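You operate a simulated robot arm through the tools that you are given. There is no shell and no other tool. Be economical: measure what you need, move in short steps, check, and stop when the job is done.

You run a simulated two-armed robot. Do the job below in one go: nothing can be reset, and whatever is moved stays where it is left.

Task
Spin the drips out of the wet sock roll in the clear bowl.
Fine: red cloth out to the wicker basket first; hold the bowl; spun roll on the green mat; drop nothing.

It is judged by the outcome, as a careful person would: the job done as asked, and still so three seconds after it is handed in. It fails if anything else is knocked over, pushed out of place, dropped, spilled or broken. Flat cloth is picked up by pressing the open fingertips on it (5 to 10 N) and closing them slowly along it; thin cloth reads only 2 to 8 mm in the jaws.

Robot
Two 6-joint arms with two-finger parallel grippers on one trunk, on a base that drives. Base frame: it is fixed to the floor where the robot stands at the start and does not move with it; the origin is under the middle of the robot, x ahead of it, y to its left, z up; the surface under the hand at the start is at about z = 750. Readings come in mm, rad, newtons and seconds.
The left shoulder is at the start at [60, 187, 1072], the right one opposite. With the tool pointing down near the work surface each hand reaches from about 220 to 620 mm from the robot's upright axis, wherever it stands, measured 20 degrees to its own side. Places, roughly: basket [500, 100, 800]; dryness dial [-500, 1300, 1600]; red knob [400, -300, 900]; spin [400, -200, 800]. Payload 1.57 kg a hand.
Tool frame (each hand has its own): the origin (TCP) lies between the finger pads and is the grasp point; the fingertips stand 30 mm ahead of it; z points along the fingers, y is the line along which they close. Largest opening 110 mm; finger width 24, thickness 12; the body of the gripper, 48 by 112 mm, starts 78 mm behind the TCP.
Orientation is that of the tool frame in the base frame, as [roll, pitch, yaw] about the fixed x, y, z axes, in that order (R = Rz(yaw) Ry(pitch) Rx(roll)). With the fingers straight down and closing along the base's y, the tool's x points along the base's -x, its y along +y and its z along -z.

Tools
- The arms move only by the tool move_arm. It takes "left_moves", "right_moves" or both (then of equal length, played together; a hand with none holds still); each is a list of rows, each an object of numbers (a shift or turn left out is 0, a gripper value left out holds the last): "ax", "ay", "az": the turn, a rotation vector about the tool's x, y, z in rad; "x", "y", "z": the shift along the tool's x, y, z in cm; "grip": the opening, from 0 (shut) to 1 (fully open). In form: [{"ax": .., "ay": .., "az": .., "x": .., "y": .., "z": .., "grip": ..}, ...]. A call has 1 to 8 rows; each row is the pose to reach, as a shift and turn from the pose commanded when the call began, along the tool's axes at that moment. A row lasts 0.2 s, in which the tool goes at most 50 mm and 0.15 rad; a call with a longer step from one row to the next is refused whole, and so is a gripper value outside its range. Where a pose cannot be reached the arm comes as near as it can. A force on the tool above 40 N (or 10 N above the force at the start of the call, whichever is more), or a blocked arm, ends the call early, and 0.2 s more pass. The fingers move at their own pace (about 153 mm/s each) and stop on an object; they squeeze with about 37 N. The grip force told is the motor's: it shows also when the fingers shut on nothing. Time passes only in rows, and 0.2 s behind the last, so rows that repeat a pose let the fingers close. The reply holds the time, the measured pose of the TCP, the force on the tool along the base axes, the opening and the grip force, in the units named above and with some noise, with the torque about the TCP (base axes, N m) and any sound that the robot's microphone picked up.
- Cameras (640 x 400 px; columns grow to the right, rows downward): "scene" is now at [8.8, -31.1, 1609.8]; the picture's right is [-0.41, -0.91, 0.00], its down [-0.73, 0.33, -0.60] and it looks along [0.55, -0.25, -0.80] (base axes); focal length 272 px, centre (320, 200). "left" rides on the left gripper at [70, -16, -141] in its tool frame; the picture's right is [0.23, 0.97, 0.00], its down [-0.86, 0.20, -0.48] and it looks along [-0.47, 0.11, 0.88] (tool axes); focal length 222 px, centre (320, 200). "right" rides on the right gripper at [70, 16, -141] in its tool frame; the picture's right is [-0.23, 0.97, 0.00], its down [-0.86, -0.20, -0.48] and it looks along [-0.47, -0.11, 0.88] (tool axes); focal length 222 px, centre (320, 200). There is no depth. A picture from a camera that has moved, and an enlarged one, comes with that camera's place and axes in the base frame and with its lens.
- capture(camera): a new picture of that camera. No time passes.
- move_column(by): slides the trunk up (or, below 0, down) by that many mm; the arms and the scene camera ride with it, the base frame stays. It gives what a move gives, with no picture.
- base_move(legs): drives the robot by 1 to 6 legs, each [ahead, left, turn to the left] in mm, mm and rad, along the robot's own axes; the way and the turn of a leg run together, so that a leg with both is an arc; at most 1500 mm and 3.142 rad a leg. The arms and the cameras ride along, it lands a little off, and it stops where it bumps. It gives what a move gives.
- pan_tilt(pan, tilt): turns the head with the scene camera to pan (to the left, within 1.501 rad either way) and tilt (down, from -0.506 to 1.204), counted from straight ahead of the robot. It gives what a move gives.
- enlarge(camera, box): a new picture of the part [left, top, right, bottom] of that camera's present view, enlarged. No time passes.
- close_job(): hands the job in; it is judged then, once.

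Go step by step. Nothing tells you exact positions but the pictures and the camera data: compare them with the known pose of the tool, close in by small moves and look again before you grip or let go. The budget is 120 turns and 88 pictures, counting those below and the enlarged ones. Unless the task says otherwise, let go and move clear before handing in.

The tools are called after ">>>" as name(argument=value, ...) on one line, values as JSON. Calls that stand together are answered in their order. move_arm: Moves the arms, as the interface text tells. Its arguments: {"type":"object","properties":{"left_moves":{"type":"array","items":{"type":"object","properties":{"ax":{"type":"number"},"ay":{"type":"number"},"az":{"type":"number"},"x":{"type":"number"},"y":{"type":"number"},"z":{"type":"number"},"grip":{"type":"number"}}}},"right_moves":{"type":"array","items":{"type":"object","properties":{"ax":{"type":"number"},"ay":{"type":"number"},"az":{"type":"number"},"x":{"type":"number"},"y":{"type":"number"},"z":{"type":"number"},"grip":{"type":"number"}}}}},"required":[]} The other tools are called the same way: move_column (by) slides the trunk up or down; base_move (legs) drives the base; pan_tilt (pan, tilt) turns the head that bears the scene camera; capture (camera) takes a picture; enlarge (camera, box) takes an enlarged picture of a part of a camera's view; close_job () hands the job in.

At the start:

```text
clock: 0.0
left_tool_pos: [404.7, -49.7, 1233.6]
left_tool_rot: [3.141, 0.001, -3.141]
left_contact_force: [-0.2, 0.8, 0.2]
left_torque: [0.02, -0.02, 0.02]
left_grip_width: 110.1
left_grip_force: 0.1
right_tool_pos: [285.5, -407.8, 1218.3]
right_tool_rot: [3.141, 0.0, -3.141]
right_contact_force: [0.2, 0.8, -0.2]
right_torque: [0.0, 0.02, 0.01]
right_grip_width: 109.9
right_grip_force: 0.1
trunk travel left (down, up): [-700.0, 290.0]
robot x, y, heading: [-1.0, 1.5, -0.002]
head pan, tilt: [-0.426, 0.927]
```

scene: 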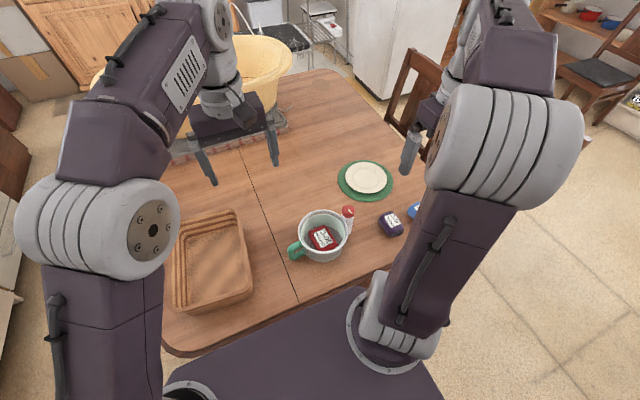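
right: 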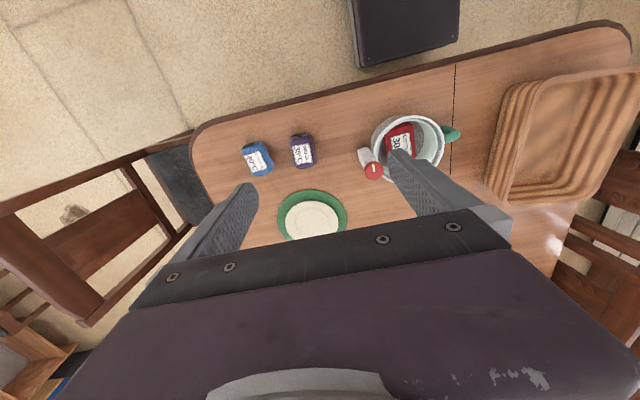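
left: 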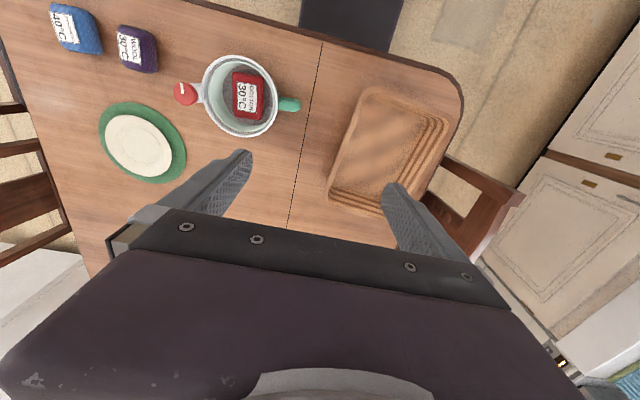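

I see a handled tub with a red cloth in it, a red-capped item beside it, a wicker basket, and a green mat with a pale disc on it. I'll look closer before moving anything.

>>> enlarge(camera="scene", box=[260, 140, 440, 280])

>>> enlarge(camera="left", box=[30, 0, 320, 190])

>>> pan_tilt(pan=0.6, tilt=0.6)

>>> capture(camera="scene")

```text
2.86 times, centred on (350, 210) of scene
camera zoom: at [8.8, -31.1, 1609.8], right [-0.41, -0.91, 0.0], down [-0.73, 0.33, -0.6], along [0.55, -0.25, -0.8], focal length 777 px, centre (234, 171)
```

zoom: 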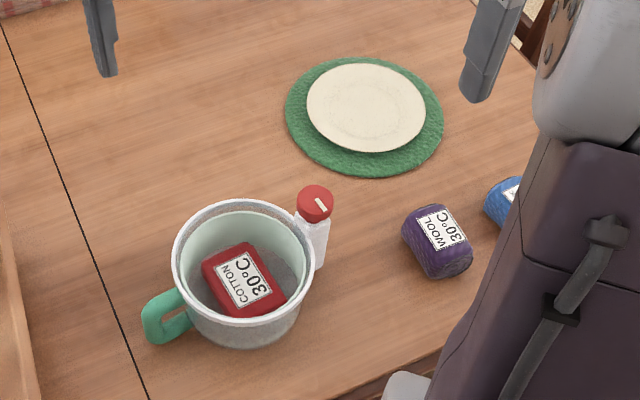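

```text
2.11 times, centred on (175, 95) of left
camera zoom: at [332.7, -63.6, 1376.9], right [-0.23, 0.97, 0.0], down [0.86, 0.2, 0.48], along [0.47, 0.11, -0.88], focal length 468 px, centre (625, 421)
```

zoom: 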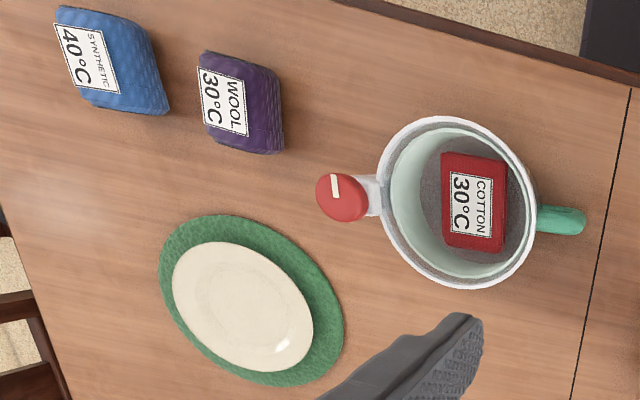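

```text
clock: 1.3
left_tool_pos: [402.6, -48.8, 1234.8]
left_tool_rot: [-3.141, -0.001, -3.142]
left_contact_force: [0.1, 0.4, -0.3]
left_torque: [-0.02, -0.03, 0.0]
left_grip_width: 110.0
left_grip_force: 0.0
right_tool_pos: [287.5, -407.9, 1219.2]
right_tool_rot: [-3.14, 0.0, -3.141]
right_contact_force: [-0.3, -0.4, -0.4]
right_torque: [0.01, -0.01, 0.0]
right_grip_width: 110.2
right_grip_force: 0.0
trunk travel left (down, up): [-700.0, 290.0]
robot x, y, heading: [4.5, -2.0, 0.003]
head pan, tilt: [0.6, 0.6]
```

```text
82 pictures are left
camera scene: at [14.4, 49.3, 1636.6], right [0.56, -0.83, 0.0], down [-0.47, -0.32, -0.82], along [0.68, 0.47, -0.57], focal length 272 px, centre (320, 200)
```

scene: 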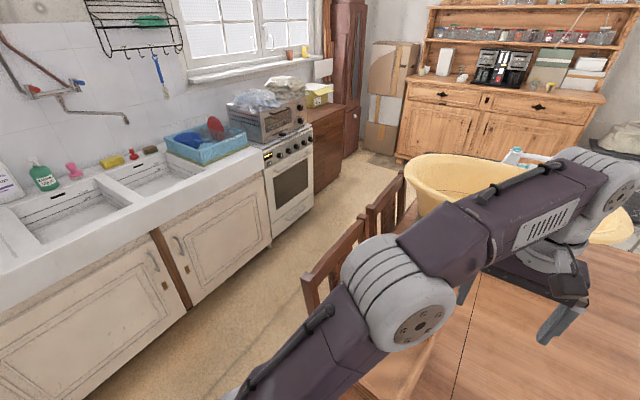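

The tub looks like a spinner, with an inner basket, a handle and a red knob. I'll look toward the dryness dial at the rear left, and at the other side.

>>> pan_tilt(pan=1.5, tilt=0.1)

>>> capture(camera="scene")

```text
clock: 2.5
left_tool_pos: [403.7, -47.2, 1234.5]
left_tool_rot: [3.14, 0.001, -3.14]
left_contact_force: [0.0, 0.0, 0.1]
left_torque: [-0.01, 0.0, -0.05]
left_grip_width: 110.0
left_grip_force: 0.1
right_tool_pos: [286.3, -407.6, 1218.7]
right_tool_rot: [3.142, -0.002, 3.14]
right_contact_force: [0.8, -0.6, 0.5]
right_torque: [0.01, 0.02, 0.02]
right_grip_width: 110.1
right_grip_force: 0.1
trunk travel left (down, up): [-700.0, 290.0]
robot x, y, heading: [0.2, -0.4, 0.001]
head pan, tilt: [1.499, 0.099]
```

```text
81 pictures are left
camera scene: at [-51.9, 91.3, 1682.7], right [1.0, -0.07, 0.0], down [-0.01, -0.1, -0.99], along [0.07, 0.99, -0.1], focal length 272 px, centre (320, 200)
```

scene: 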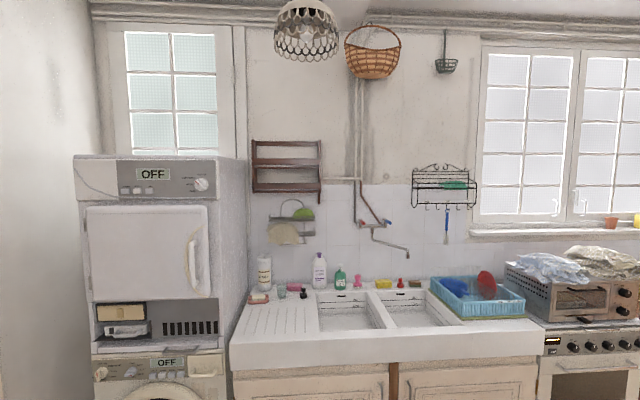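

The dial is on a tumble dryer, so it probably isn't needed for this job. Next I'll scan the right side for other bowls and look into the tub from closer.

>>> pan_tilt(pan=-0.7, tilt=0.5)

>>> capture(camera="scene")

>>> enlarge(camera="right", box=[340, 90, 480, 200])

```text
clock: 4.5
left_tool_pos: [402.3, -49.4, 1234.0]
left_tool_rot: [3.141, 0.001, -3.141]
left_contact_force: [0.7, 0.5, 0.4]
left_torque: [0.04, 0.02, -0.01]
left_grip_width: 109.9
left_grip_force: 0.1
right_tool_pos: [287.7, -407.1, 1217.3]
right_tool_rot: [3.141, 0.001, 3.141]
right_contact_force: [0.2, 0.7, 0.4]
right_torque: [0.0, 0.01, 0.01]
right_grip_width: 109.9
right_grip_force: 0.1
trunk travel left (down, up): [-700.0, 290.0]
robot x, y, heading: [-0.4, -0.1, -0.001]
head pan, tilt: [-0.7, 0.499]
```

```text
80 pictures are left
camera scene: at [11.0, -59.1, 1645.7], right [-0.64, -0.77, 0.0], down [-0.37, 0.31, -0.88], along [0.67, -0.57, -0.48], focal length 272 px, centre (320, 200)
```

scene: 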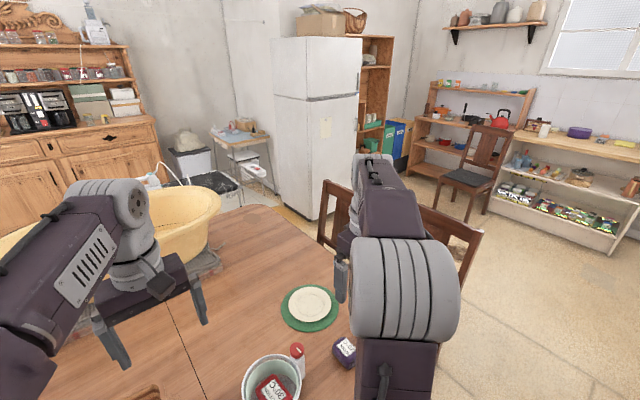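

```text
3.64 times, centred on (410, 145) of right
camera zoom: at [216.5, -391.9, 1360.3], right [0.23, 0.97, 0.0], down [0.86, -0.2, 0.48], along [0.47, -0.11, -0.88], focal length 808 px, centre (-7, 400)
```

zoom: 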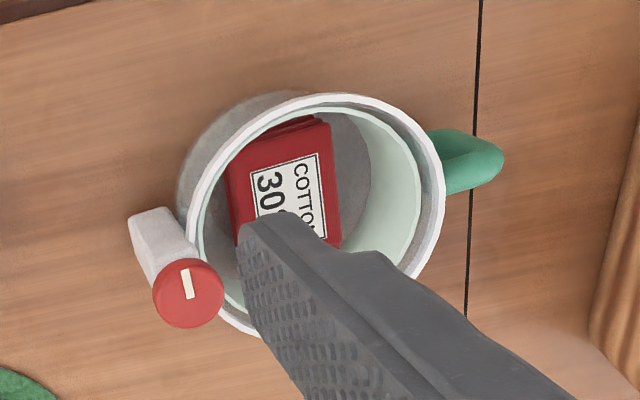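

Beside the tub lie two rolled pieces, purple WOOL and blue SYNTHETIC, and the mat has a plate-like disc on it. I'll lower the right hand to see which one is wet and how the tub is built.

>>> move_arm(right_moves=[{"z": 5}, {"z": 10}, {"z": 15}, {"z": 20}, {"z": 24}, {"z": 24}])

>>> capture(camera="right")

>>> capture(camera="left")

```text
clock: 6.0
left_tool_pos: [402.9, -47.8, 1234.5]
left_tool_rot: [-3.14, -0.001, 3.14]
left_contact_force: [0.2, -0.6, 0.1]
left_torque: [0.0, -0.03, 0.04]
left_grip_width: 109.8
left_grip_force: 0.0
right_tool_pos: [284.4, -405.7, 975.6]
right_tool_rot: [3.141, 0.0, -3.141]
right_contact_force: [0.0, -0.2, 0.1]
right_torque: [-0.02, -0.02, 0.03]
right_grip_width: 110.0
right_grip_force: 0.1
trunk travel left (down, up): [-700.0, 290.0]
robot x, y, heading: [1.2, -2.6, -0.002]
head pan, tilt: [-0.7, 0.499]
```

```text
78 pictures are left
camera right: at [214.1, -390.1, 1119.3], right [0.23, 0.97, 0.0], down [0.85, -0.2, 0.48], along [0.47, -0.11, -0.88], focal length 222 px, centre (320, 200)
```

right: 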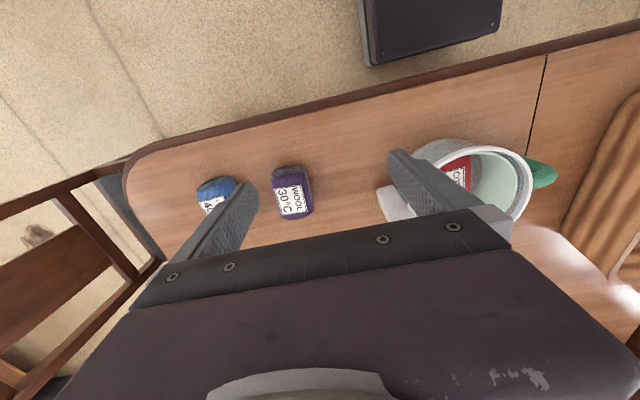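

```text
77 pictures are left
camera left: at [332.2, -63.1, 1377.1], right [-0.23, 0.97, 0.0], down [0.85, 0.2, 0.48], along [0.47, 0.11, -0.88], focal length 222 px, centre (320, 200)
```

left: 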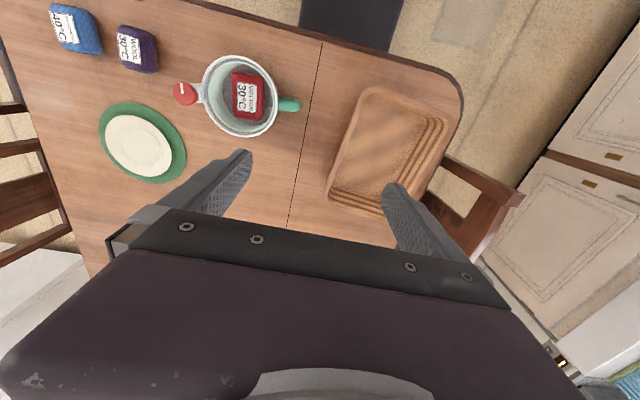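

The purple roll sits near (370, -475) and the blue one near (360, -596). I'll zoom in on them and on the tub.

>>> enlarge(camera="right", box=[180, 140, 340, 240])

>>> enlarge(camera="left", box=[160, 40, 310, 150])

>>> enlarge(camera="left", box=[40, 0, 190, 100])

```text
4.00 times, centred on (260, 190) of right
camera zoom: at [214.1, -390.1, 1119.3], right [0.23, 0.97, 0.0], down [0.85, -0.2, 0.48], along [0.47, -0.11, -0.88], focal length 888 px, centre (560, 240)
```

zoom: 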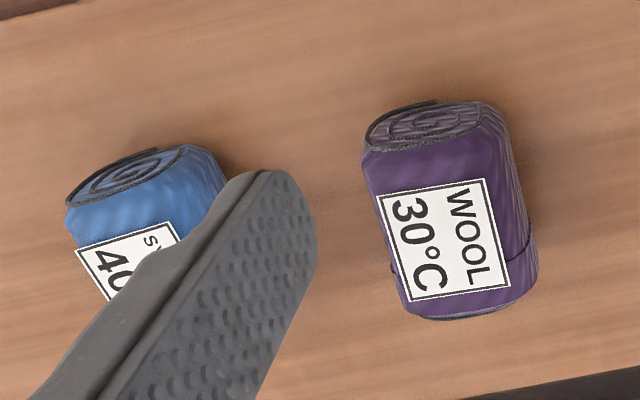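

```text
3.64 times, centred on (235, 95) of left
camera zoom: at [332.2, -63.1, 1377.1], right [-0.23, 0.97, 0.0], down [0.85, 0.2, 0.48], along [0.47, 0.11, -0.88], focal length 808 px, centre (629, 582)
```

zoom: 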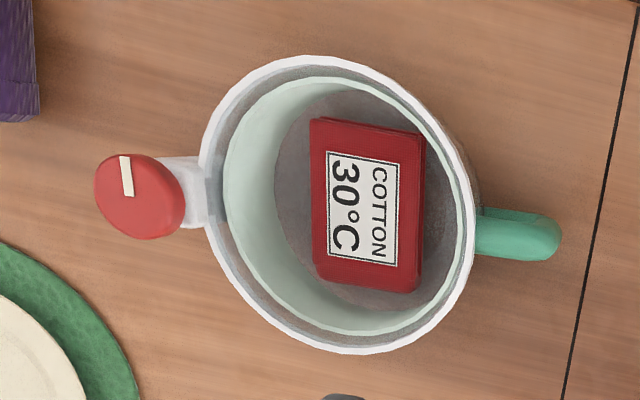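

```text
4.00 times, centred on (115, 50) of left
camera zoom: at [332.2, -63.1, 1377.1], right [-0.23, 0.97, 0.0], down [0.85, 0.2, 0.48], along [0.47, 0.11, -0.88], focal length 888 px, centre (1140, 800)
```

zoom: 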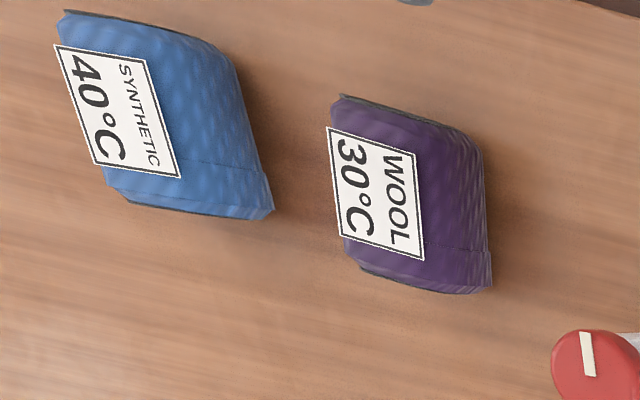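

The labels alone don't say which roll is wet, so I'll put the right hand's view straight over the purple roll.

>>> move_arm(right_moves=[{"x": -3, "y": -3}, {"x": -6, "y": -6, "z": 2}, {"x": -8.4, "y": -7, "z": 5}, {"x": -8.4, "y": -7, "z": 5}])

>>> capture(camera="right")

```text
clock: 7.0
left_tool_pos: [402.6, -47.5, 1234.8]
left_tool_rot: [3.141, 0.0, 3.141]
left_contact_force: [0.0, 0.1, -0.2]
left_torque: [0.0, 0.0, -0.01]
left_grip_width: 110.0
left_grip_force: 0.1
right_tool_pos: [369.7, -478.3, 928.2]
right_tool_rot: [3.141, 0.0, 3.141]
right_contact_force: [0.1, 0.6, 0.0]
right_torque: [0.0, -0.01, -0.01]
right_grip_width: 109.7
right_grip_force: 0.0
trunk travel left (down, up): [-700.0, 290.0]
robot x, y, heading: [-0.9, -2.0, 0.003]
head pan, tilt: [-0.7, 0.499]
```

```text
73 pictures are left
camera right: at [299.2, -462.4, 1070.4], right [0.23, 0.97, 0.0], down [0.85, -0.2, 0.48], along [0.47, -0.11, -0.88], focal length 222 px, centre (320, 200)
```

right: 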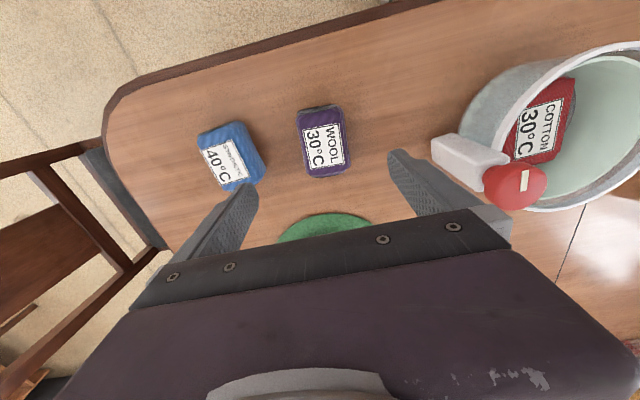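

>>> enlarge(camera="right", box=[180, 90, 370, 210])

>>> enlarge(camera="right", box=[420, 30, 640, 220])

```text
3.33 times, centred on (275, 150) of right
camera zoom: at [299.2, -462.4, 1070.4], right [0.23, 0.97, 0.0], down [0.85, -0.2, 0.48], along [0.47, -0.11, -0.88], focal length 740 px, centre (470, 367)
```

zoom: 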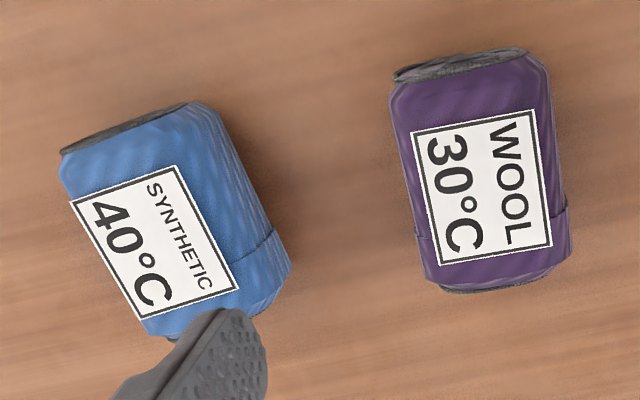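

```text
2.11 times, centred on (530, 125) of right
camera zoom: at [299.2, -462.4, 1070.4], right [0.23, 0.97, 0.0], down [0.85, -0.2, 0.48], along [0.47, -0.11, -0.88], focal length 468 px, centre (-122, 358)
```

zoom: 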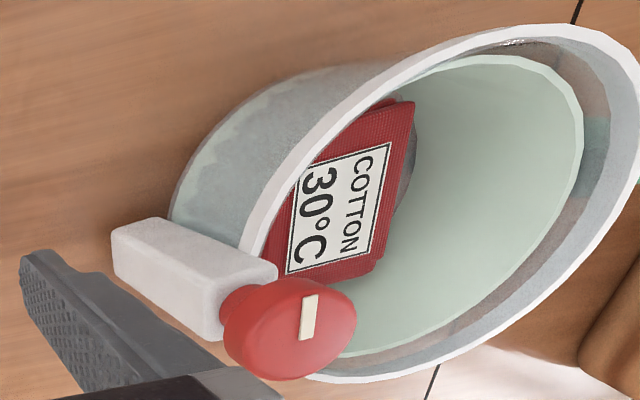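

The rolls look alike, so weight should tell which one is wet later. First I'll take the red cloth out of the bowl, using the right hand over the tub at about (412, -217) with the left hand moved aside.

>>> move_arm(left_moves=[{"y": 4}, {"y": 8}, {"y": 12}, {"y": 15}, {"y": 15}, {"y": 15}, {"y": 15}, {"y": 15}], right_moves=[{"z": -4}, {"z": -7}, {"z": -7, "y": 4}, {"z": -7, "y": 9, "x": -1}, {"z": -7, "y": 14, "x": -2}, {"z": -7, "y": 19, "x": -3}, {"z": -7, "y": 23.5, "x": -4}, {"z": -7, "y": 26, "x": -4.2, "grip": 0.85}])

>>> capture(camera="right")

>>> capture(camera="left")

```text
refused: row 4 steps farther than a row can; nothing moved
```

```text
70 pictures are left
camera right: at [299.2, -462.4, 1070.4], right [0.23, 0.97, 0.0], down [0.85, -0.2, 0.48], along [0.47, -0.11, -0.88], focal length 222 px, centre (320, 200)
```

right: 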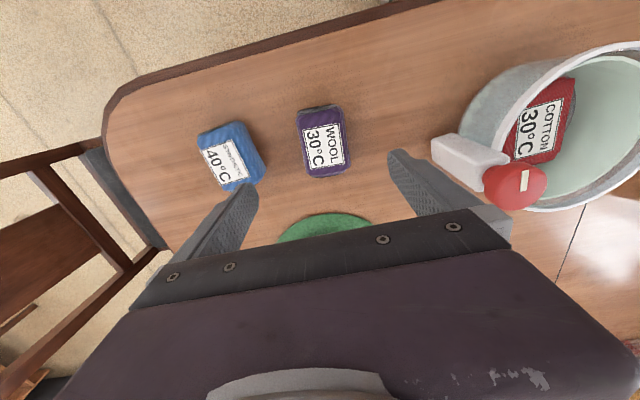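

```text
69 pictures are left
camera left: at [332.2, -63.3, 1377.1], right [-0.23, 0.97, 0.0], down [0.85, 0.2, 0.48], along [0.47, 0.11, -0.88], focal length 222 px, centre (320, 200)
```

left: 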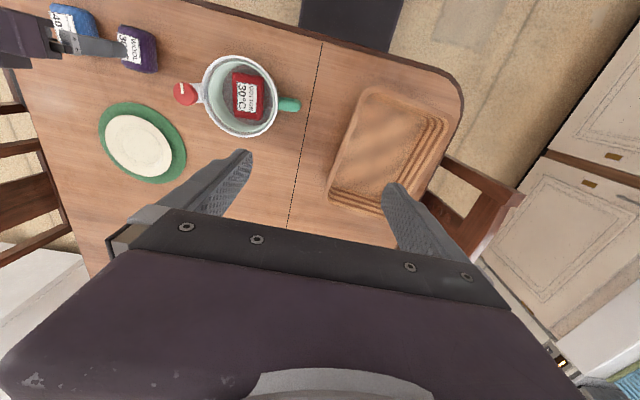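

The call was refused because one step was too long. I'll repeat it with shorter steps.

>>> move_arm(left_moves=[{"y": 4}, {"y": 8}, {"y": 12}, {"y": 15}, {"y": 15}, {"y": 15}, {"y": 15}, {"y": 15}], right_moves=[{"z": -4}, {"z": -7, "y": 3}, {"z": -7, "y": 7.5}, {"z": -7, "y": 12, "x": -1}, {"z": -7, "y": 16.5, "x": -2}, {"z": -7, "y": 21, "x": -3}, {"z": -7, "y": 25, "x": -4}, {"z": -7, "y": 26, "x": -4.2, "grip": 0.85}])

>>> capture(camera="right")

```text
clock: 8.8
left_tool_pos: [404.7, 102.4, 1232.9]
left_tool_rot: [3.14, 0.0, 3.142]
left_contact_force: [0.2, 0.0, 0.5]
left_torque: [0.03, -0.01, -0.01]
left_grip_width: 110.3
left_grip_force: 0.1
right_tool_pos: [412.0, -220.2, 997.9]
right_tool_rot: [3.141, 0.001, -3.141]
right_contact_force: [-0.9, 0.1, -0.9]
right_torque: [-0.01, -0.02, 0.01]
right_grip_width: 93.7
right_grip_force: 0.0
trunk travel left (down, up): [-700.0, 290.0]
robot x, y, heading: [2.6, -2.0, -0.0]
head pan, tilt: [-0.7, 0.499]
```

```text
68 pictures are left
camera right: at [341.5, -203.2, 1139.7], right [0.23, 0.97, 0.0], down [0.85, -0.2, 0.48], along [0.47, -0.11, -0.88], focal length 222 px, centre (320, 200)
```

right: 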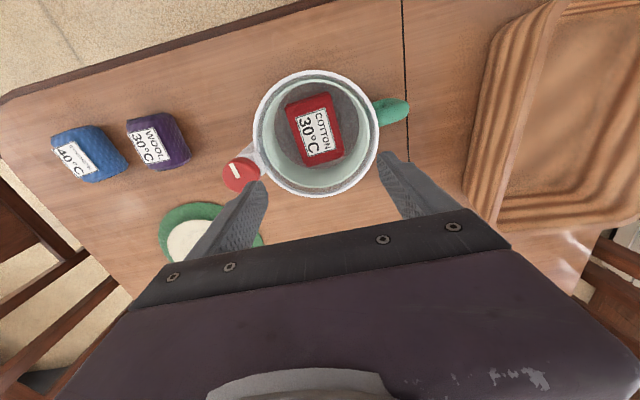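

The cloth is about 95 by 68 mm, centred near (410, -225), and the tub rim is at about z 840. I'll open the fingers to straddle it and descend in stages.

>>> move_arm(right_moves=[{"z": 4, "y": -0.4, "x": 0.4}, {"z": 8, "y": -0.4, "x": 0.4}, {"z": 12, "y": -0.4, "x": 0.4}, {"z": 15, "y": -0.4, "x": 0.4}, {"z": 15, "y": -0.4, "x": 0.4}])

>>> capture(camera="right")

```text
clock: 9.9
left_tool_pos: [404.1, 102.9, 1233.7]
left_tool_rot: [-3.141, 0.0, 3.14]
left_contact_force: [-1.0, -0.1, -0.9]
left_torque: [0.01, -0.02, 0.01]
left_grip_width: 110.0
left_grip_force: 0.0
right_tool_pos: [408.3, -224.4, 845.5]
right_tool_rot: [3.14, 0.0, 3.142]
right_contact_force: [0.5, -0.2, 0.0]
right_torque: [-0.01, 0.01, -0.02]
right_grip_width: 93.7
right_grip_force: 0.1
trunk travel left (down, up): [-700.0, 290.0]
robot x, y, heading: [-0.3, -2.8, -0.001]
head pan, tilt: [-0.7, 0.499]
```

```text
67 pictures are left
camera right: at [336.8, -208.1, 988.4], right [0.23, 0.97, 0.0], down [0.85, -0.2, 0.48], along [0.47, -0.11, -0.88], focal length 222 px, centre (320, 200)
```

right: 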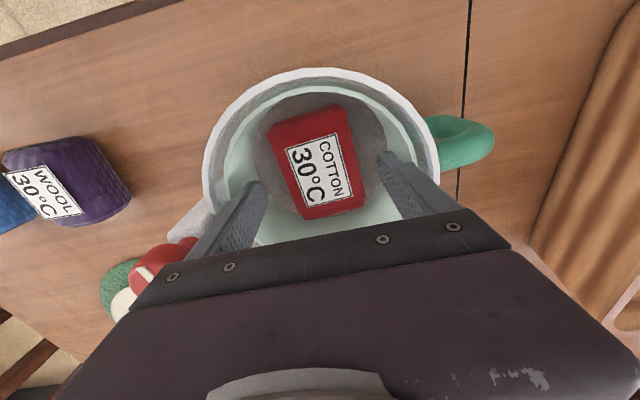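

The fingers straddle the cloth inside the tub wall. I'll go lower gently.

>>> move_arm(right_moves=[{"z": 1.5}, {"z": 3}, {"z": 4}, {"z": 4.5}, {"z": 4.5}])

>>> capture(camera="right")

```text
clock: 11.2
left_tool_pos: [404.0, 102.2, 1233.9]
left_tool_rot: [3.142, 0.001, 3.141]
left_contact_force: [0.1, 0.4, 0.4]
left_torque: [-0.03, 0.0, 0.0]
left_grip_width: 110.1
left_grip_force: 0.0
right_tool_pos: [407.3, -223.7, 802.6]
right_tool_rot: [3.141, 0.0, 3.141]
right_contact_force: [0.2, -0.9, 0.2]
right_torque: [0.01, 0.01, -0.01]
right_grip_width: 93.3
right_grip_force: 0.1
trunk travel left (down, up): [-700.0, 290.0]
robot x, y, heading: [1.4, 1.3, 0.005]
head pan, tilt: [-0.7, 0.499]
```

```text
66 pictures are left
camera right: at [337.6, -206.4, 944.6], right [0.23, 0.97, 0.0], down [0.85, -0.2, 0.48], along [0.47, -0.11, -0.88], focal length 222 px, centre (320, 200)
```

right: 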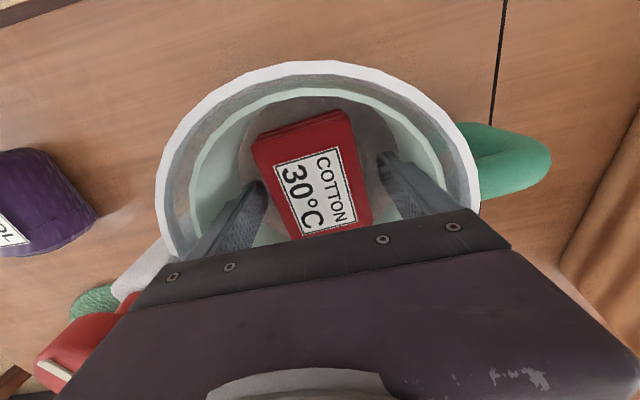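

>>> move_arm(right_moves=[{"z": 0.5}, {"z": 0.9}, {"z": 0.9, "grip": 0.7}, {"z": 0.9, "grip": 0.6}, {"z": 0.9, "grip": 0.5}, {"z": 0.9, "grip": 0.4}])

>>> capture(camera="right")

```text
clock: 12.6
left_tool_pos: [400.7, 104.2, 1234.1]
left_tool_rot: [-3.14, 0.003, 3.141]
left_contact_force: [-0.3, 0.0, -0.9]
left_torque: [0.03, -0.01, 0.0]
left_grip_width: 110.0
left_grip_force: 0.1
right_tool_pos: [407.4, -221.5, 795.3]
right_tool_rot: [-3.14, 0.005, -3.141]
right_contact_force: [-4.9, 2.9, 25.3]
right_torque: [0.73, 0.37, 0.03]
right_grip_width: 69.6
right_grip_force: 14.1
trunk travel left (down, up): [-700.0, 290.0]
robot x, y, heading: [2.2, -1.0, 0.005]
head pan, tilt: [-0.7, 0.499]
stopped in row 6 (right hand): the force on the tool passed its limit at 40 N (the readings are from after the stop); the commanded pose is now the measured one
```

```text
65 pictures are left
camera right: at [336.5, -205.4, 938.3], right [0.23, 0.97, 0.0], down [0.85, -0.2, 0.48], along [0.47, -0.11, -0.88], focal length 222 px, centre (320, 200)
```

right: 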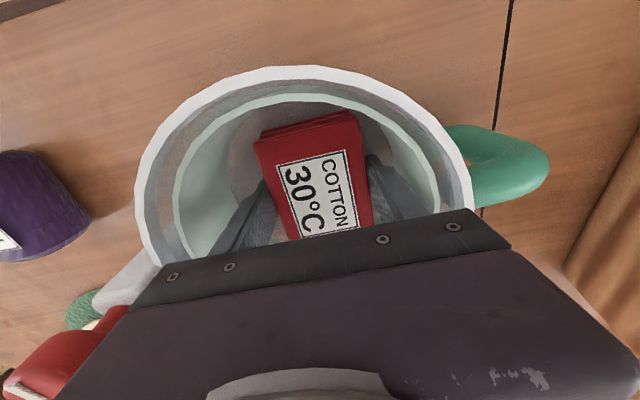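

The fingertips are on the tub floor with the cloth between them. I'll ease up a few millimetres and finish the squeeze.

>>> move_arm(right_moves=[{"z": -0.3, "grip": 0.62}, {"z": -0.5, "grip": 0.62}, {"z": -0.5, "grip": 0.5}, {"z": -0.5, "grip": 0.4}, {"z": -0.5, "grip": 0.4}])

>>> capture(camera="right")

```text
clock: 13.8
left_tool_pos: [405.6, 102.7, 1233.0]
left_tool_rot: [3.141, 0.0, -3.141]
left_contact_force: [-0.1, -0.2, 0.0]
left_torque: [0.02, -0.03, -0.02]
left_grip_width: 110.0
left_grip_force: 0.0
right_tool_pos: [409.3, -222.3, 798.6]
right_tool_rot: [-3.142, 0.005, 3.141]
right_contact_force: [0.5, -0.9, 0.8]
right_torque: [-0.02, 0.0, -0.04]
right_grip_width: 69.1
right_grip_force: 37.3
trunk travel left (down, up): [-700.0, 290.0]
robot x, y, heading: [-0.1, 1.1, 0.002]
head pan, tilt: [-0.7, 0.499]
```

```text
64 pictures are left
camera right: at [338.6, -206.3, 941.3], right [0.23, 0.97, 0.0], down [0.85, -0.2, 0.48], along [0.47, -0.11, -0.88], focal length 222 px, centre (320, 200)
```

right: 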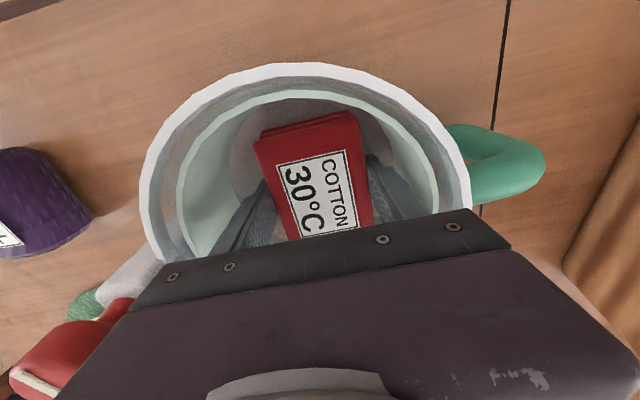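

The grip is firm at 69 mm. I'll lift the cloth straight up.

>>> move_arm(right_moves=[{"z": -2}, {"z": -5}, {"z": -9}, {"z": -13}, {"z": -17}, {"z": -20}, {"z": -20}])

>>> capture(camera="right")

>>> pan_tilt(pan=-0.3, tilt=0.9)

>>> capture(camera="scene")

```text
clock: 15.4
left_tool_pos: [405.4, 102.8, 1233.8]
left_tool_rot: [3.141, 0.0, 3.141]
left_contact_force: [0.0, -0.5, -0.3]
left_torque: [0.0, 0.01, 0.01]
left_grip_width: 109.8
left_grip_force: 0.1
right_tool_pos: [408.8, -223.6, 999.5]
right_tool_rot: [-3.141, 0.002, -3.141]
right_contact_force: [0.2, 0.3, 0.5]
right_torque: [-0.01, 0.05, 0.02]
right_grip_width: 68.9
right_grip_force: 37.2
trunk travel left (down, up): [-700.0, 290.0]
robot x, y, heading: [1.6, 1.1, 0.007]
head pan, tilt: [-0.7, 0.499]
```

```text
63 pictures are left
camera right: at [338.4, -206.2, 1142.8], right [0.23, 0.97, 0.0], down [0.85, -0.2, 0.48], along [0.47, -0.11, -0.88], focal length 222 px, centre (320, 200)
```

right: 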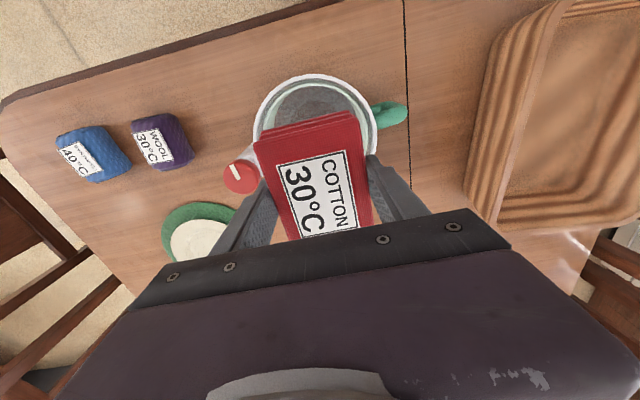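

```text
clock: 16.3
left_tool_pos: [405.2, 102.6, 1232.8]
left_tool_rot: [-3.141, 0.001, 3.141]
left_contact_force: [-0.1, 0.2, 0.3]
left_torque: [0.0, -0.04, 0.01]
left_grip_width: 110.2
left_grip_force: 0.0
right_tool_pos: [408.4, -222.9, 999.8]
right_tool_rot: [-3.141, 0.003, 3.141]
right_contact_force: [0.5, 0.6, 0.2]
right_torque: [0.02, -0.02, 0.01]
right_grip_width: 68.7
right_grip_force: 36.9
trunk travel left (down, up): [-700.0, 290.0]
robot x, y, heading: [-0.1, 1.4, -0.001]
head pan, tilt: [-0.3, 0.901]
```

```text
62 pictures are left
camera scene: at [13.5, -22.9, 1611.9], right [-0.3, -0.95, 0.0], down [-0.75, 0.23, -0.62], along [0.59, -0.18, -0.78], focal length 272 px, centre (320, 200)
```

scene: 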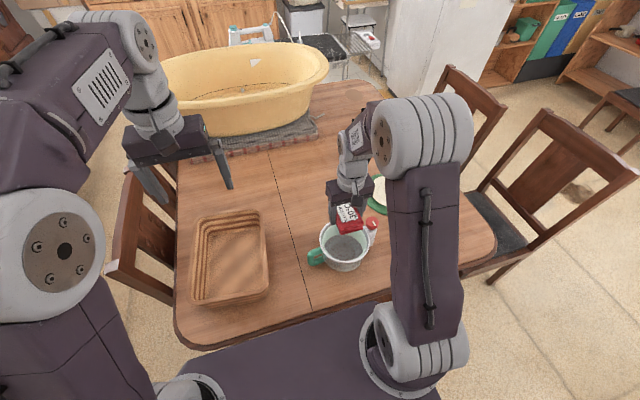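

The cloth is held clear and the tub is now empty. I'll move the left arm out of the way and swing the right hand over the basket, which is centred near (500, 140).

>>> move_arm(left_moves=[{"y": 4}, {"y": 8}, {"y": 12}, {"y": 16}, {"y": 20}, {"y": 22}, {"y": 22}, {"y": 22}], right_moves=[{"y": 2}, {"y": 6, "x": -1}, {"y": 10.5, "x": -2}, {"y": 15, "x": -3}, {"y": 19.5, "x": -4}, {"y": 24, "x": -5}, {"y": 28.5, "x": -6}, {"y": 33, "x": -7}])

>>> capture(camera="right")

>>> capture(camera="scene")

```text
clock: 18.1
left_tool_pos: [406.1, 323.1, 1231.1]
left_tool_rot: [-3.139, -0.003, 3.141]
left_contact_force: [-0.6, 0.3, -0.1]
left_torque: [-0.02, 0.05, 0.04]
left_grip_width: 110.0
left_grip_force: 0.0
right_tool_pos: [478.7, 108.0, 1000.2]
right_tool_rot: [-3.139, 0.0, -3.141]
right_contact_force: [0.0, 0.6, -0.5]
right_torque: [-0.04, -0.01, -0.01]
right_grip_width: 68.9
right_grip_force: 37.1
trunk travel left (down, up): [-700.0, 290.0]
robot x, y, heading: [0.2, 0.9, 0.002]
head pan, tilt: [-0.3, 0.901]
```

```text
61 pictures are left
camera right: at [407.5, 123.7, 1142.3], right [0.23, 0.97, 0.0], down [0.85, -0.2, 0.48], along [0.47, -0.11, -0.88], focal length 222 px, centre (320, 200)
```

right: 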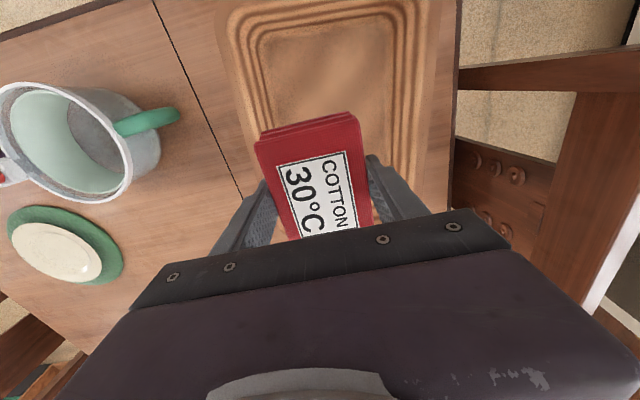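

```text
60 pictures are left
camera scene: at [14.6, -20.5, 1611.9], right [-0.3, -0.96, 0.0], down [-0.75, 0.23, -0.62], along [0.59, -0.18, -0.78], focal length 272 px, centre (320, 200)
```

scene: 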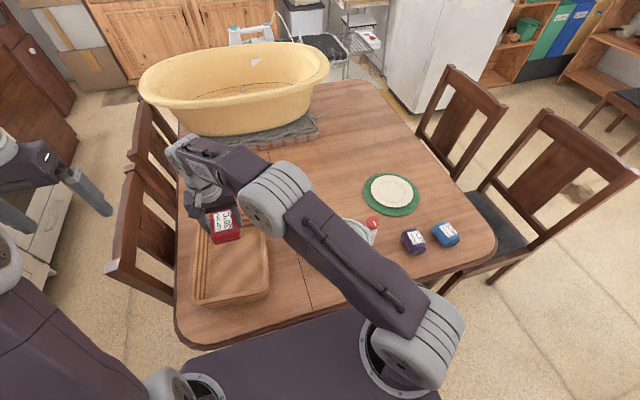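

The basket's inner centre is near (475, 150). I'll shift over it and lower the cloth.

>>> move_arm(right_moves=[{"y": 2, "x": 0.4}, {"y": 4, "x": 0.4, "z": 3}, {"y": 4, "x": 0.4, "z": 7}, {"y": 4, "x": 0.4, "z": 11}, {"y": 4, "x": 0.4, "z": 14}, {"y": 4, "x": 0.4, "z": 16}, {"y": 4, "x": 0.4, "z": 16}])

>>> capture(camera="right")

```text
clock: 19.7
left_tool_pos: [405.4, 322.1, 1231.7]
left_tool_rot: [3.141, -0.001, -3.141]
left_contact_force: [-0.2, 0.1, 0.0]
left_torque: [-0.05, 0.02, -0.01]
left_grip_width: 110.0
left_grip_force: 0.1
right_tool_pos: [473.0, 149.1, 841.0]
right_tool_rot: [3.141, 0.002, -3.141]
right_contact_force: [0.0, -0.1, -1.4]
right_torque: [-0.05, 0.02, 0.01]
right_grip_width: 68.8
right_grip_force: 37.0
trunk travel left (down, up): [-700.0, 290.0]
robot x, y, heading: [3.7, -1.1, 0.004]
head pan, tilt: [-0.3, 0.901]
```

```text
59 pictures are left
camera right: at [402.4, 165.1, 982.7], right [0.23, 0.97, 0.0], down [0.85, -0.2, 0.48], along [0.47, -0.11, -0.88], focal length 222 px, centre (320, 200)
```

right: 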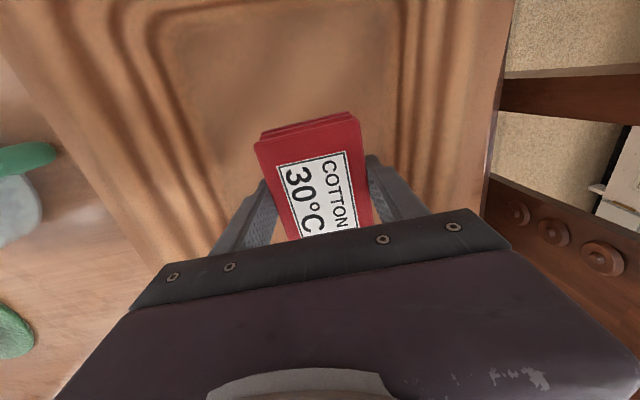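

The hand is a bit right of the basket floor's centre. I'll shift 20 mm and lower slowly to contact.

>>> move_arm(right_moves=[{"y": -1.5, "z": 1}, {"y": -2.2, "z": 2}, {"y": -2.2, "z": 3}, {"y": -2.2, "z": 3.8}, {"y": -2.2, "z": 4.4}, {"y": -2.2, "z": 4.7}, {"y": -2.2, "z": 4.7}])

>>> capture(camera="right")

```text
clock: 21.3
left_tool_pos: [405.2, 322.0, 1233.0]
left_tool_rot: [3.141, -0.001, -3.142]
left_contact_force: [1.5, -0.2, -0.1]
left_torque: [-0.01, 0.02, 0.0]
left_grip_width: 110.2
left_grip_force: 0.0
right_tool_pos: [473.2, 126.0, 792.1]
right_tool_rot: [3.14, 0.001, -3.141]
right_contact_force: [0.3, -1.3, 0.0]
right_torque: [-0.01, 0.04, 0.01]
right_grip_width: 68.8
right_grip_force: 37.7
trunk travel left (down, up): [-700.0, 290.0]
robot x, y, heading: [1.1, 2.6, 0.001]
head pan, tilt: [-0.3, 0.901]
```

```text
58 pictures are left
camera right: at [404.4, 141.9, 934.7], right [0.23, 0.97, 0.0], down [0.85, -0.2, 0.48], along [0.47, -0.11, -0.88], focal length 222 px, centre (320, 200)
```

right: 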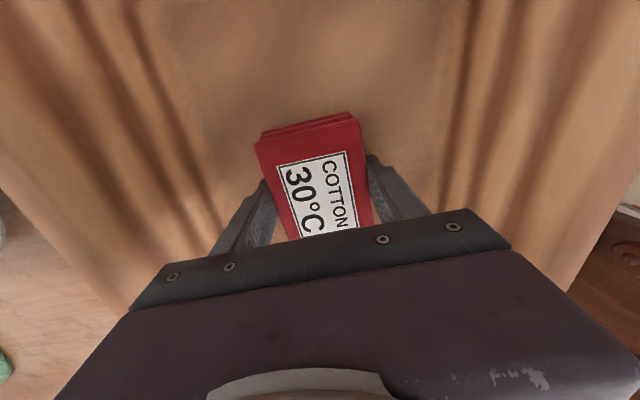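

Still no contact. I'll keep lowering a few millimetres per row.

>>> move_arm(right_moves=[{"z": 0.3}, {"z": 0.6}, {"z": 0.9}, {"z": 1.2}, {"z": 1.5}])

```text
clock: 22.2
left_tool_pos: [403.2, 321.3, 1233.3]
left_tool_rot: [3.141, 0.001, -3.141]
left_contact_force: [0.0, -0.1, 0.7]
left_torque: [0.01, 0.0, 0.03]
left_grip_width: 110.1
left_grip_force: 0.1
right_tool_pos: [476.8, 126.0, 787.9]
right_tool_rot: [3.14, 0.008, -3.141]
right_contact_force: [-9.7, -5.2, 22.2]
right_torque: [-0.95, 0.77, -0.23]
right_grip_width: 68.9
right_grip_force: 37.1
trunk travel left (down, up): [-700.0, 290.0]
robot x, y, heading: [-1.3, 1.8, 0.003]
head pan, tilt: [-0.3, 0.901]
stopped in row 4 (right hand): the force on the tool passed its limit at 45 N (the readings are from after the stop); the commanded pose is now the measured one
```

The cloth is on the basket floor. I'll ease up slightly, open, and rise.

>>> move_arm(right_moves=[{"z": -0.3}, {"z": -0.3, "grip": 0.72}, {"z": -0.3, "grip": 0.78}, {"z": -0.3, "grip": 0.78}, {"z": -3, "grip": 0.78}, {"z": -7, "grip": 0.78}, {"z": -11, "grip": 0.78}, {"z": -15, "grip": 0.78}])

>>> capture(camera="right")

```text
clock: 24.0
left_tool_pos: [405.5, 321.7, 1232.9]
left_tool_rot: [-3.141, 0.001, -3.141]
left_contact_force: [-0.4, -0.6, -0.4]
left_torque: [0.04, 0.02, 0.03]
left_grip_width: 110.1
left_grip_force: 0.0
right_tool_pos: [475.2, 123.5, 934.8]
right_tool_rot: [3.14, 0.008, -3.141]
right_contact_force: [0.5, 0.5, 0.2]
right_torque: [0.05, -0.02, 0.03]
right_grip_width: 85.9
right_grip_force: 0.1
trunk travel left (down, up): [-700.0, 290.0]
robot x, y, heading: [-4.9, 0.5, -0.0]
head pan, tilt: [-0.3, 0.901]
```

```text
57 pictures are left
camera right: at [404.8, 139.9, 1077.6], right [0.23, 0.97, 0.0], down [0.85, -0.2, 0.49], along [0.47, -0.11, -0.87], focal length 222 px, centre (320, 200)
```

right: 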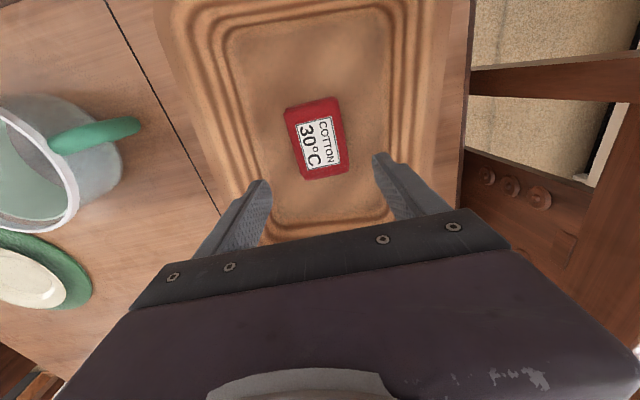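

The red cloth lies flat in the basket. I'll swing the right hand back over the tub to look in, then go on to the rolls.

>>> move_arm(right_moves=[{"z": -4}, {"z": -6, "y": -4, "x": 0.5}, {"z": -6, "y": -8.7, "x": 1}, {"z": -6, "y": -13.4, "x": 2}, {"z": -6, "y": -18, "x": 3}, {"z": -6, "y": -22.6, "x": 4}, {"z": -6, "y": -27.2, "x": 5}, {"z": -6, "y": -31.8, "x": 6}])

>>> capture(camera="right")

>>> enlarge(camera="scene", box=[290, 160, 480, 290])

```text
clock: 25.8
left_tool_pos: [405.1, 320.7, 1232.9]
left_tool_rot: [3.14, -0.001, -3.141]
left_contact_force: [-0.1, -0.1, -0.6]
left_torque: [-0.01, 0.02, -0.01]
left_grip_width: 110.0
left_grip_force: 0.0
right_tool_pos: [414.5, -193.6, 995.1]
right_tool_rot: [3.137, 0.009, 3.142]
right_contact_force: [0.2, -1.2, 0.0]
right_torque: [0.02, 0.04, 0.02]
right_grip_width: 85.7
right_grip_force: 0.0
trunk travel left (down, up): [-700.0, 290.0]
robot x, y, heading: [-1.9, -2.2, 0.0]
head pan, tilt: [-0.3, 0.901]
```

```text
56 pictures are left
camera right: at [343.6, -179.1, 1136.9], right [0.23, 0.97, 0.01], down [0.85, -0.2, 0.49], along [0.47, -0.1, -0.87], focal length 222 px, centre (320, 200)
```

right: 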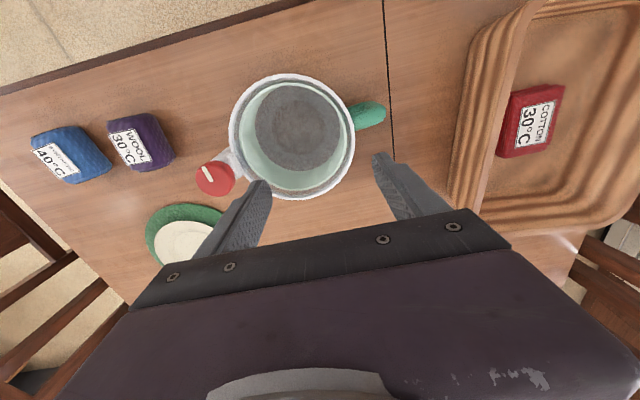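

```text
3.08 times, centred on (385, 225) of scene
camera zoom: at [13.2, -24.7, 1611.8], right [-0.3, -0.96, 0.0], down [-0.75, 0.23, -0.62], along [0.59, -0.18, -0.78], focal length 837 px, centre (120, 123)
```

zoom: 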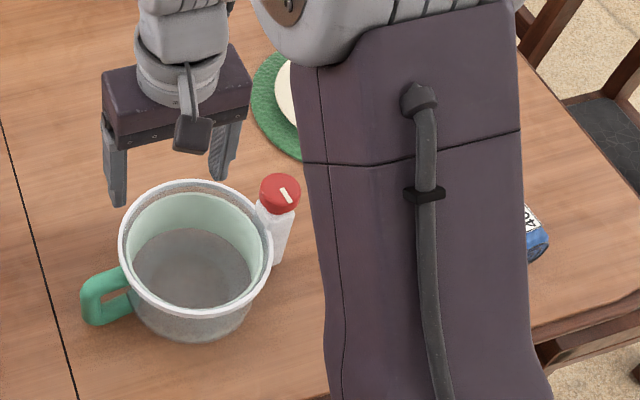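

The empty tub is a spinner, with a side handle and an upright knob post. Next I'll bring the camera low over the two rolls.

>>> move_arm(right_moves=[{"y": -4, "grip": 1}, {"y": -8.7, "x": 0.5}, {"y": -13.4, "x": 1}, {"y": -18, "x": 2}, {"y": -22.6, "x": 3}, {"y": -27.2, "x": 4}, {"y": -31, "x": 4.2, "z": 3}, {"y": -33, "x": 4.2, "z": 7}])

>>> move_arm(right_moves=[{"z": 3}, {"z": 6}, {"z": 6}])

>>> capture(camera="right")

>>> enlarge(camera="right", box=[160, 70, 400, 230])

```text
clock: 27.6
left_tool_pos: [406.1, 320.4, 1231.5]
left_tool_rot: [-3.142, 0.0, 3.14]
left_contact_force: [1.0, -0.3, 0.0]
left_torque: [0.04, 0.01, 0.0]
left_grip_width: 109.9
left_grip_force: 0.0
right_tool_pos: [374.1, -524.0, 922.6]
right_tool_rot: [3.139, 0.007, -3.141]
right_contact_force: [0.7, -0.8, -0.6]
right_torque: [0.01, -0.01, -0.01]
right_grip_width: 110.0
right_grip_force: 0.0
trunk travel left (down, up): [-700.0, 290.0]
robot x, y, heading: [-0.3, 1.1, -0.001]
head pan, tilt: [-0.3, 0.901]
```

```text
clock: 28.4
left_tool_pos: [404.8, 322.1, 1232.3]
left_tool_rot: [-3.141, 0.0, -3.141]
left_contact_force: [0.2, -0.2, 0.1]
left_torque: [-0.03, -0.01, -0.02]
left_grip_width: 109.9
left_grip_force: 0.1
right_tool_pos: [374.8, -521.2, 864.8]
right_tool_rot: [3.14, 0.01, 3.141]
right_contact_force: [-0.7, -0.1, -0.4]
right_torque: [0.0, 0.01, 0.03]
right_grip_width: 109.9
right_grip_force: 0.0
trunk travel left (down, up): [-700.0, 290.0]
robot x, y, heading: [3.0, -1.1, -0.001]
head pan, tilt: [-0.3, 0.901]
```

```text
54 pictures are left
camera right: at [302.9, -505.9, 1006.2], right [0.23, 0.97, 0.0], down [0.85, -0.2, 0.49], along [0.47, -0.11, -0.87], focal length 222 px, centre (320, 200)
```

right: 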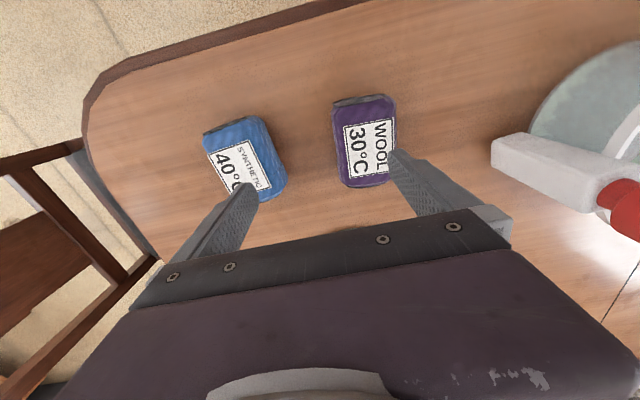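

```text
2.50 times, centred on (280, 150) of right
camera zoom: at [302.9, -505.9, 1006.2], right [0.23, 0.97, 0.0], down [0.85, -0.2, 0.49], along [0.47, -0.11, -0.87], focal length 555 px, centre (420, 325)
```

zoom: 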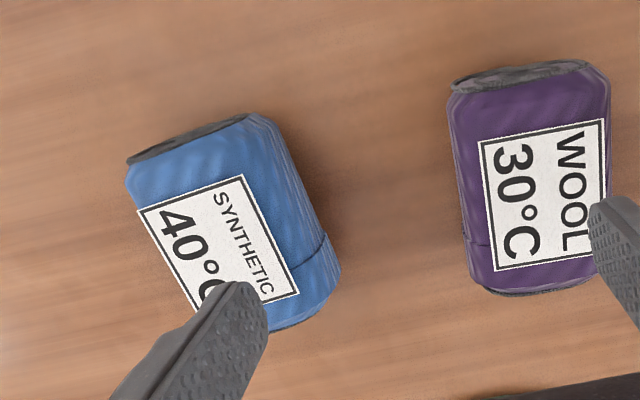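

They look equally dry or wet, so I'll lift the purple one and feel its weight. The roll is about 60 mm wide and centred at (371, -474).

>>> move_arm(right_moves=[{"y": 3, "x": 0.3, "grip": 0.8}, {"y": 4.8, "x": 0.3}, {"y": 4.8, "x": 0.3, "z": 1}])

>>> capture(camera="right")

```text
clock: 29.2
left_tool_pos: [405.2, 321.2, 1232.1]
left_tool_rot: [3.142, 0.0, 3.141]
left_contact_force: [-0.4, -1.7, -0.2]
left_torque: [0.0, 0.02, -0.03]
left_grip_width: 109.8
left_grip_force: 0.1
right_tool_pos: [370.6, -474.6, 851.6]
right_tool_rot: [3.139, 0.009, -3.14]
right_contact_force: [0.2, 0.8, 0.0]
right_torque: [0.04, 0.04, -0.03]
right_grip_width: 88.3
right_grip_force: 0.1
trunk travel left (down, up): [-700.0, 290.0]
robot x, y, heading: [2.0, -3.7, 0.001]
head pan, tilt: [-0.3, 0.901]
```

```text
52 pictures are left
camera right: at [299.7, -458.8, 993.9], right [0.23, 0.97, 0.01], down [0.85, -0.2, 0.48], along [0.47, -0.11, -0.87], focal length 222 px, centre (320, 200)
```

right: 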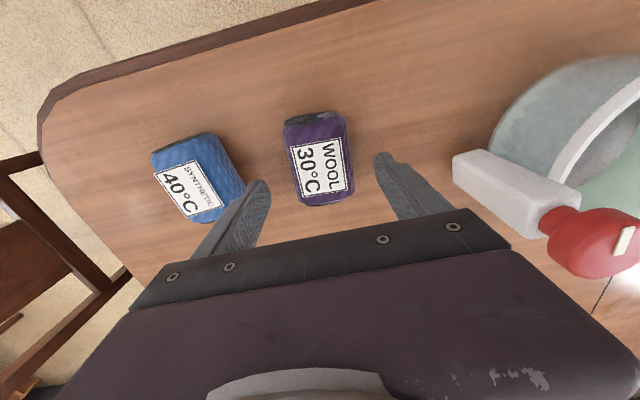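

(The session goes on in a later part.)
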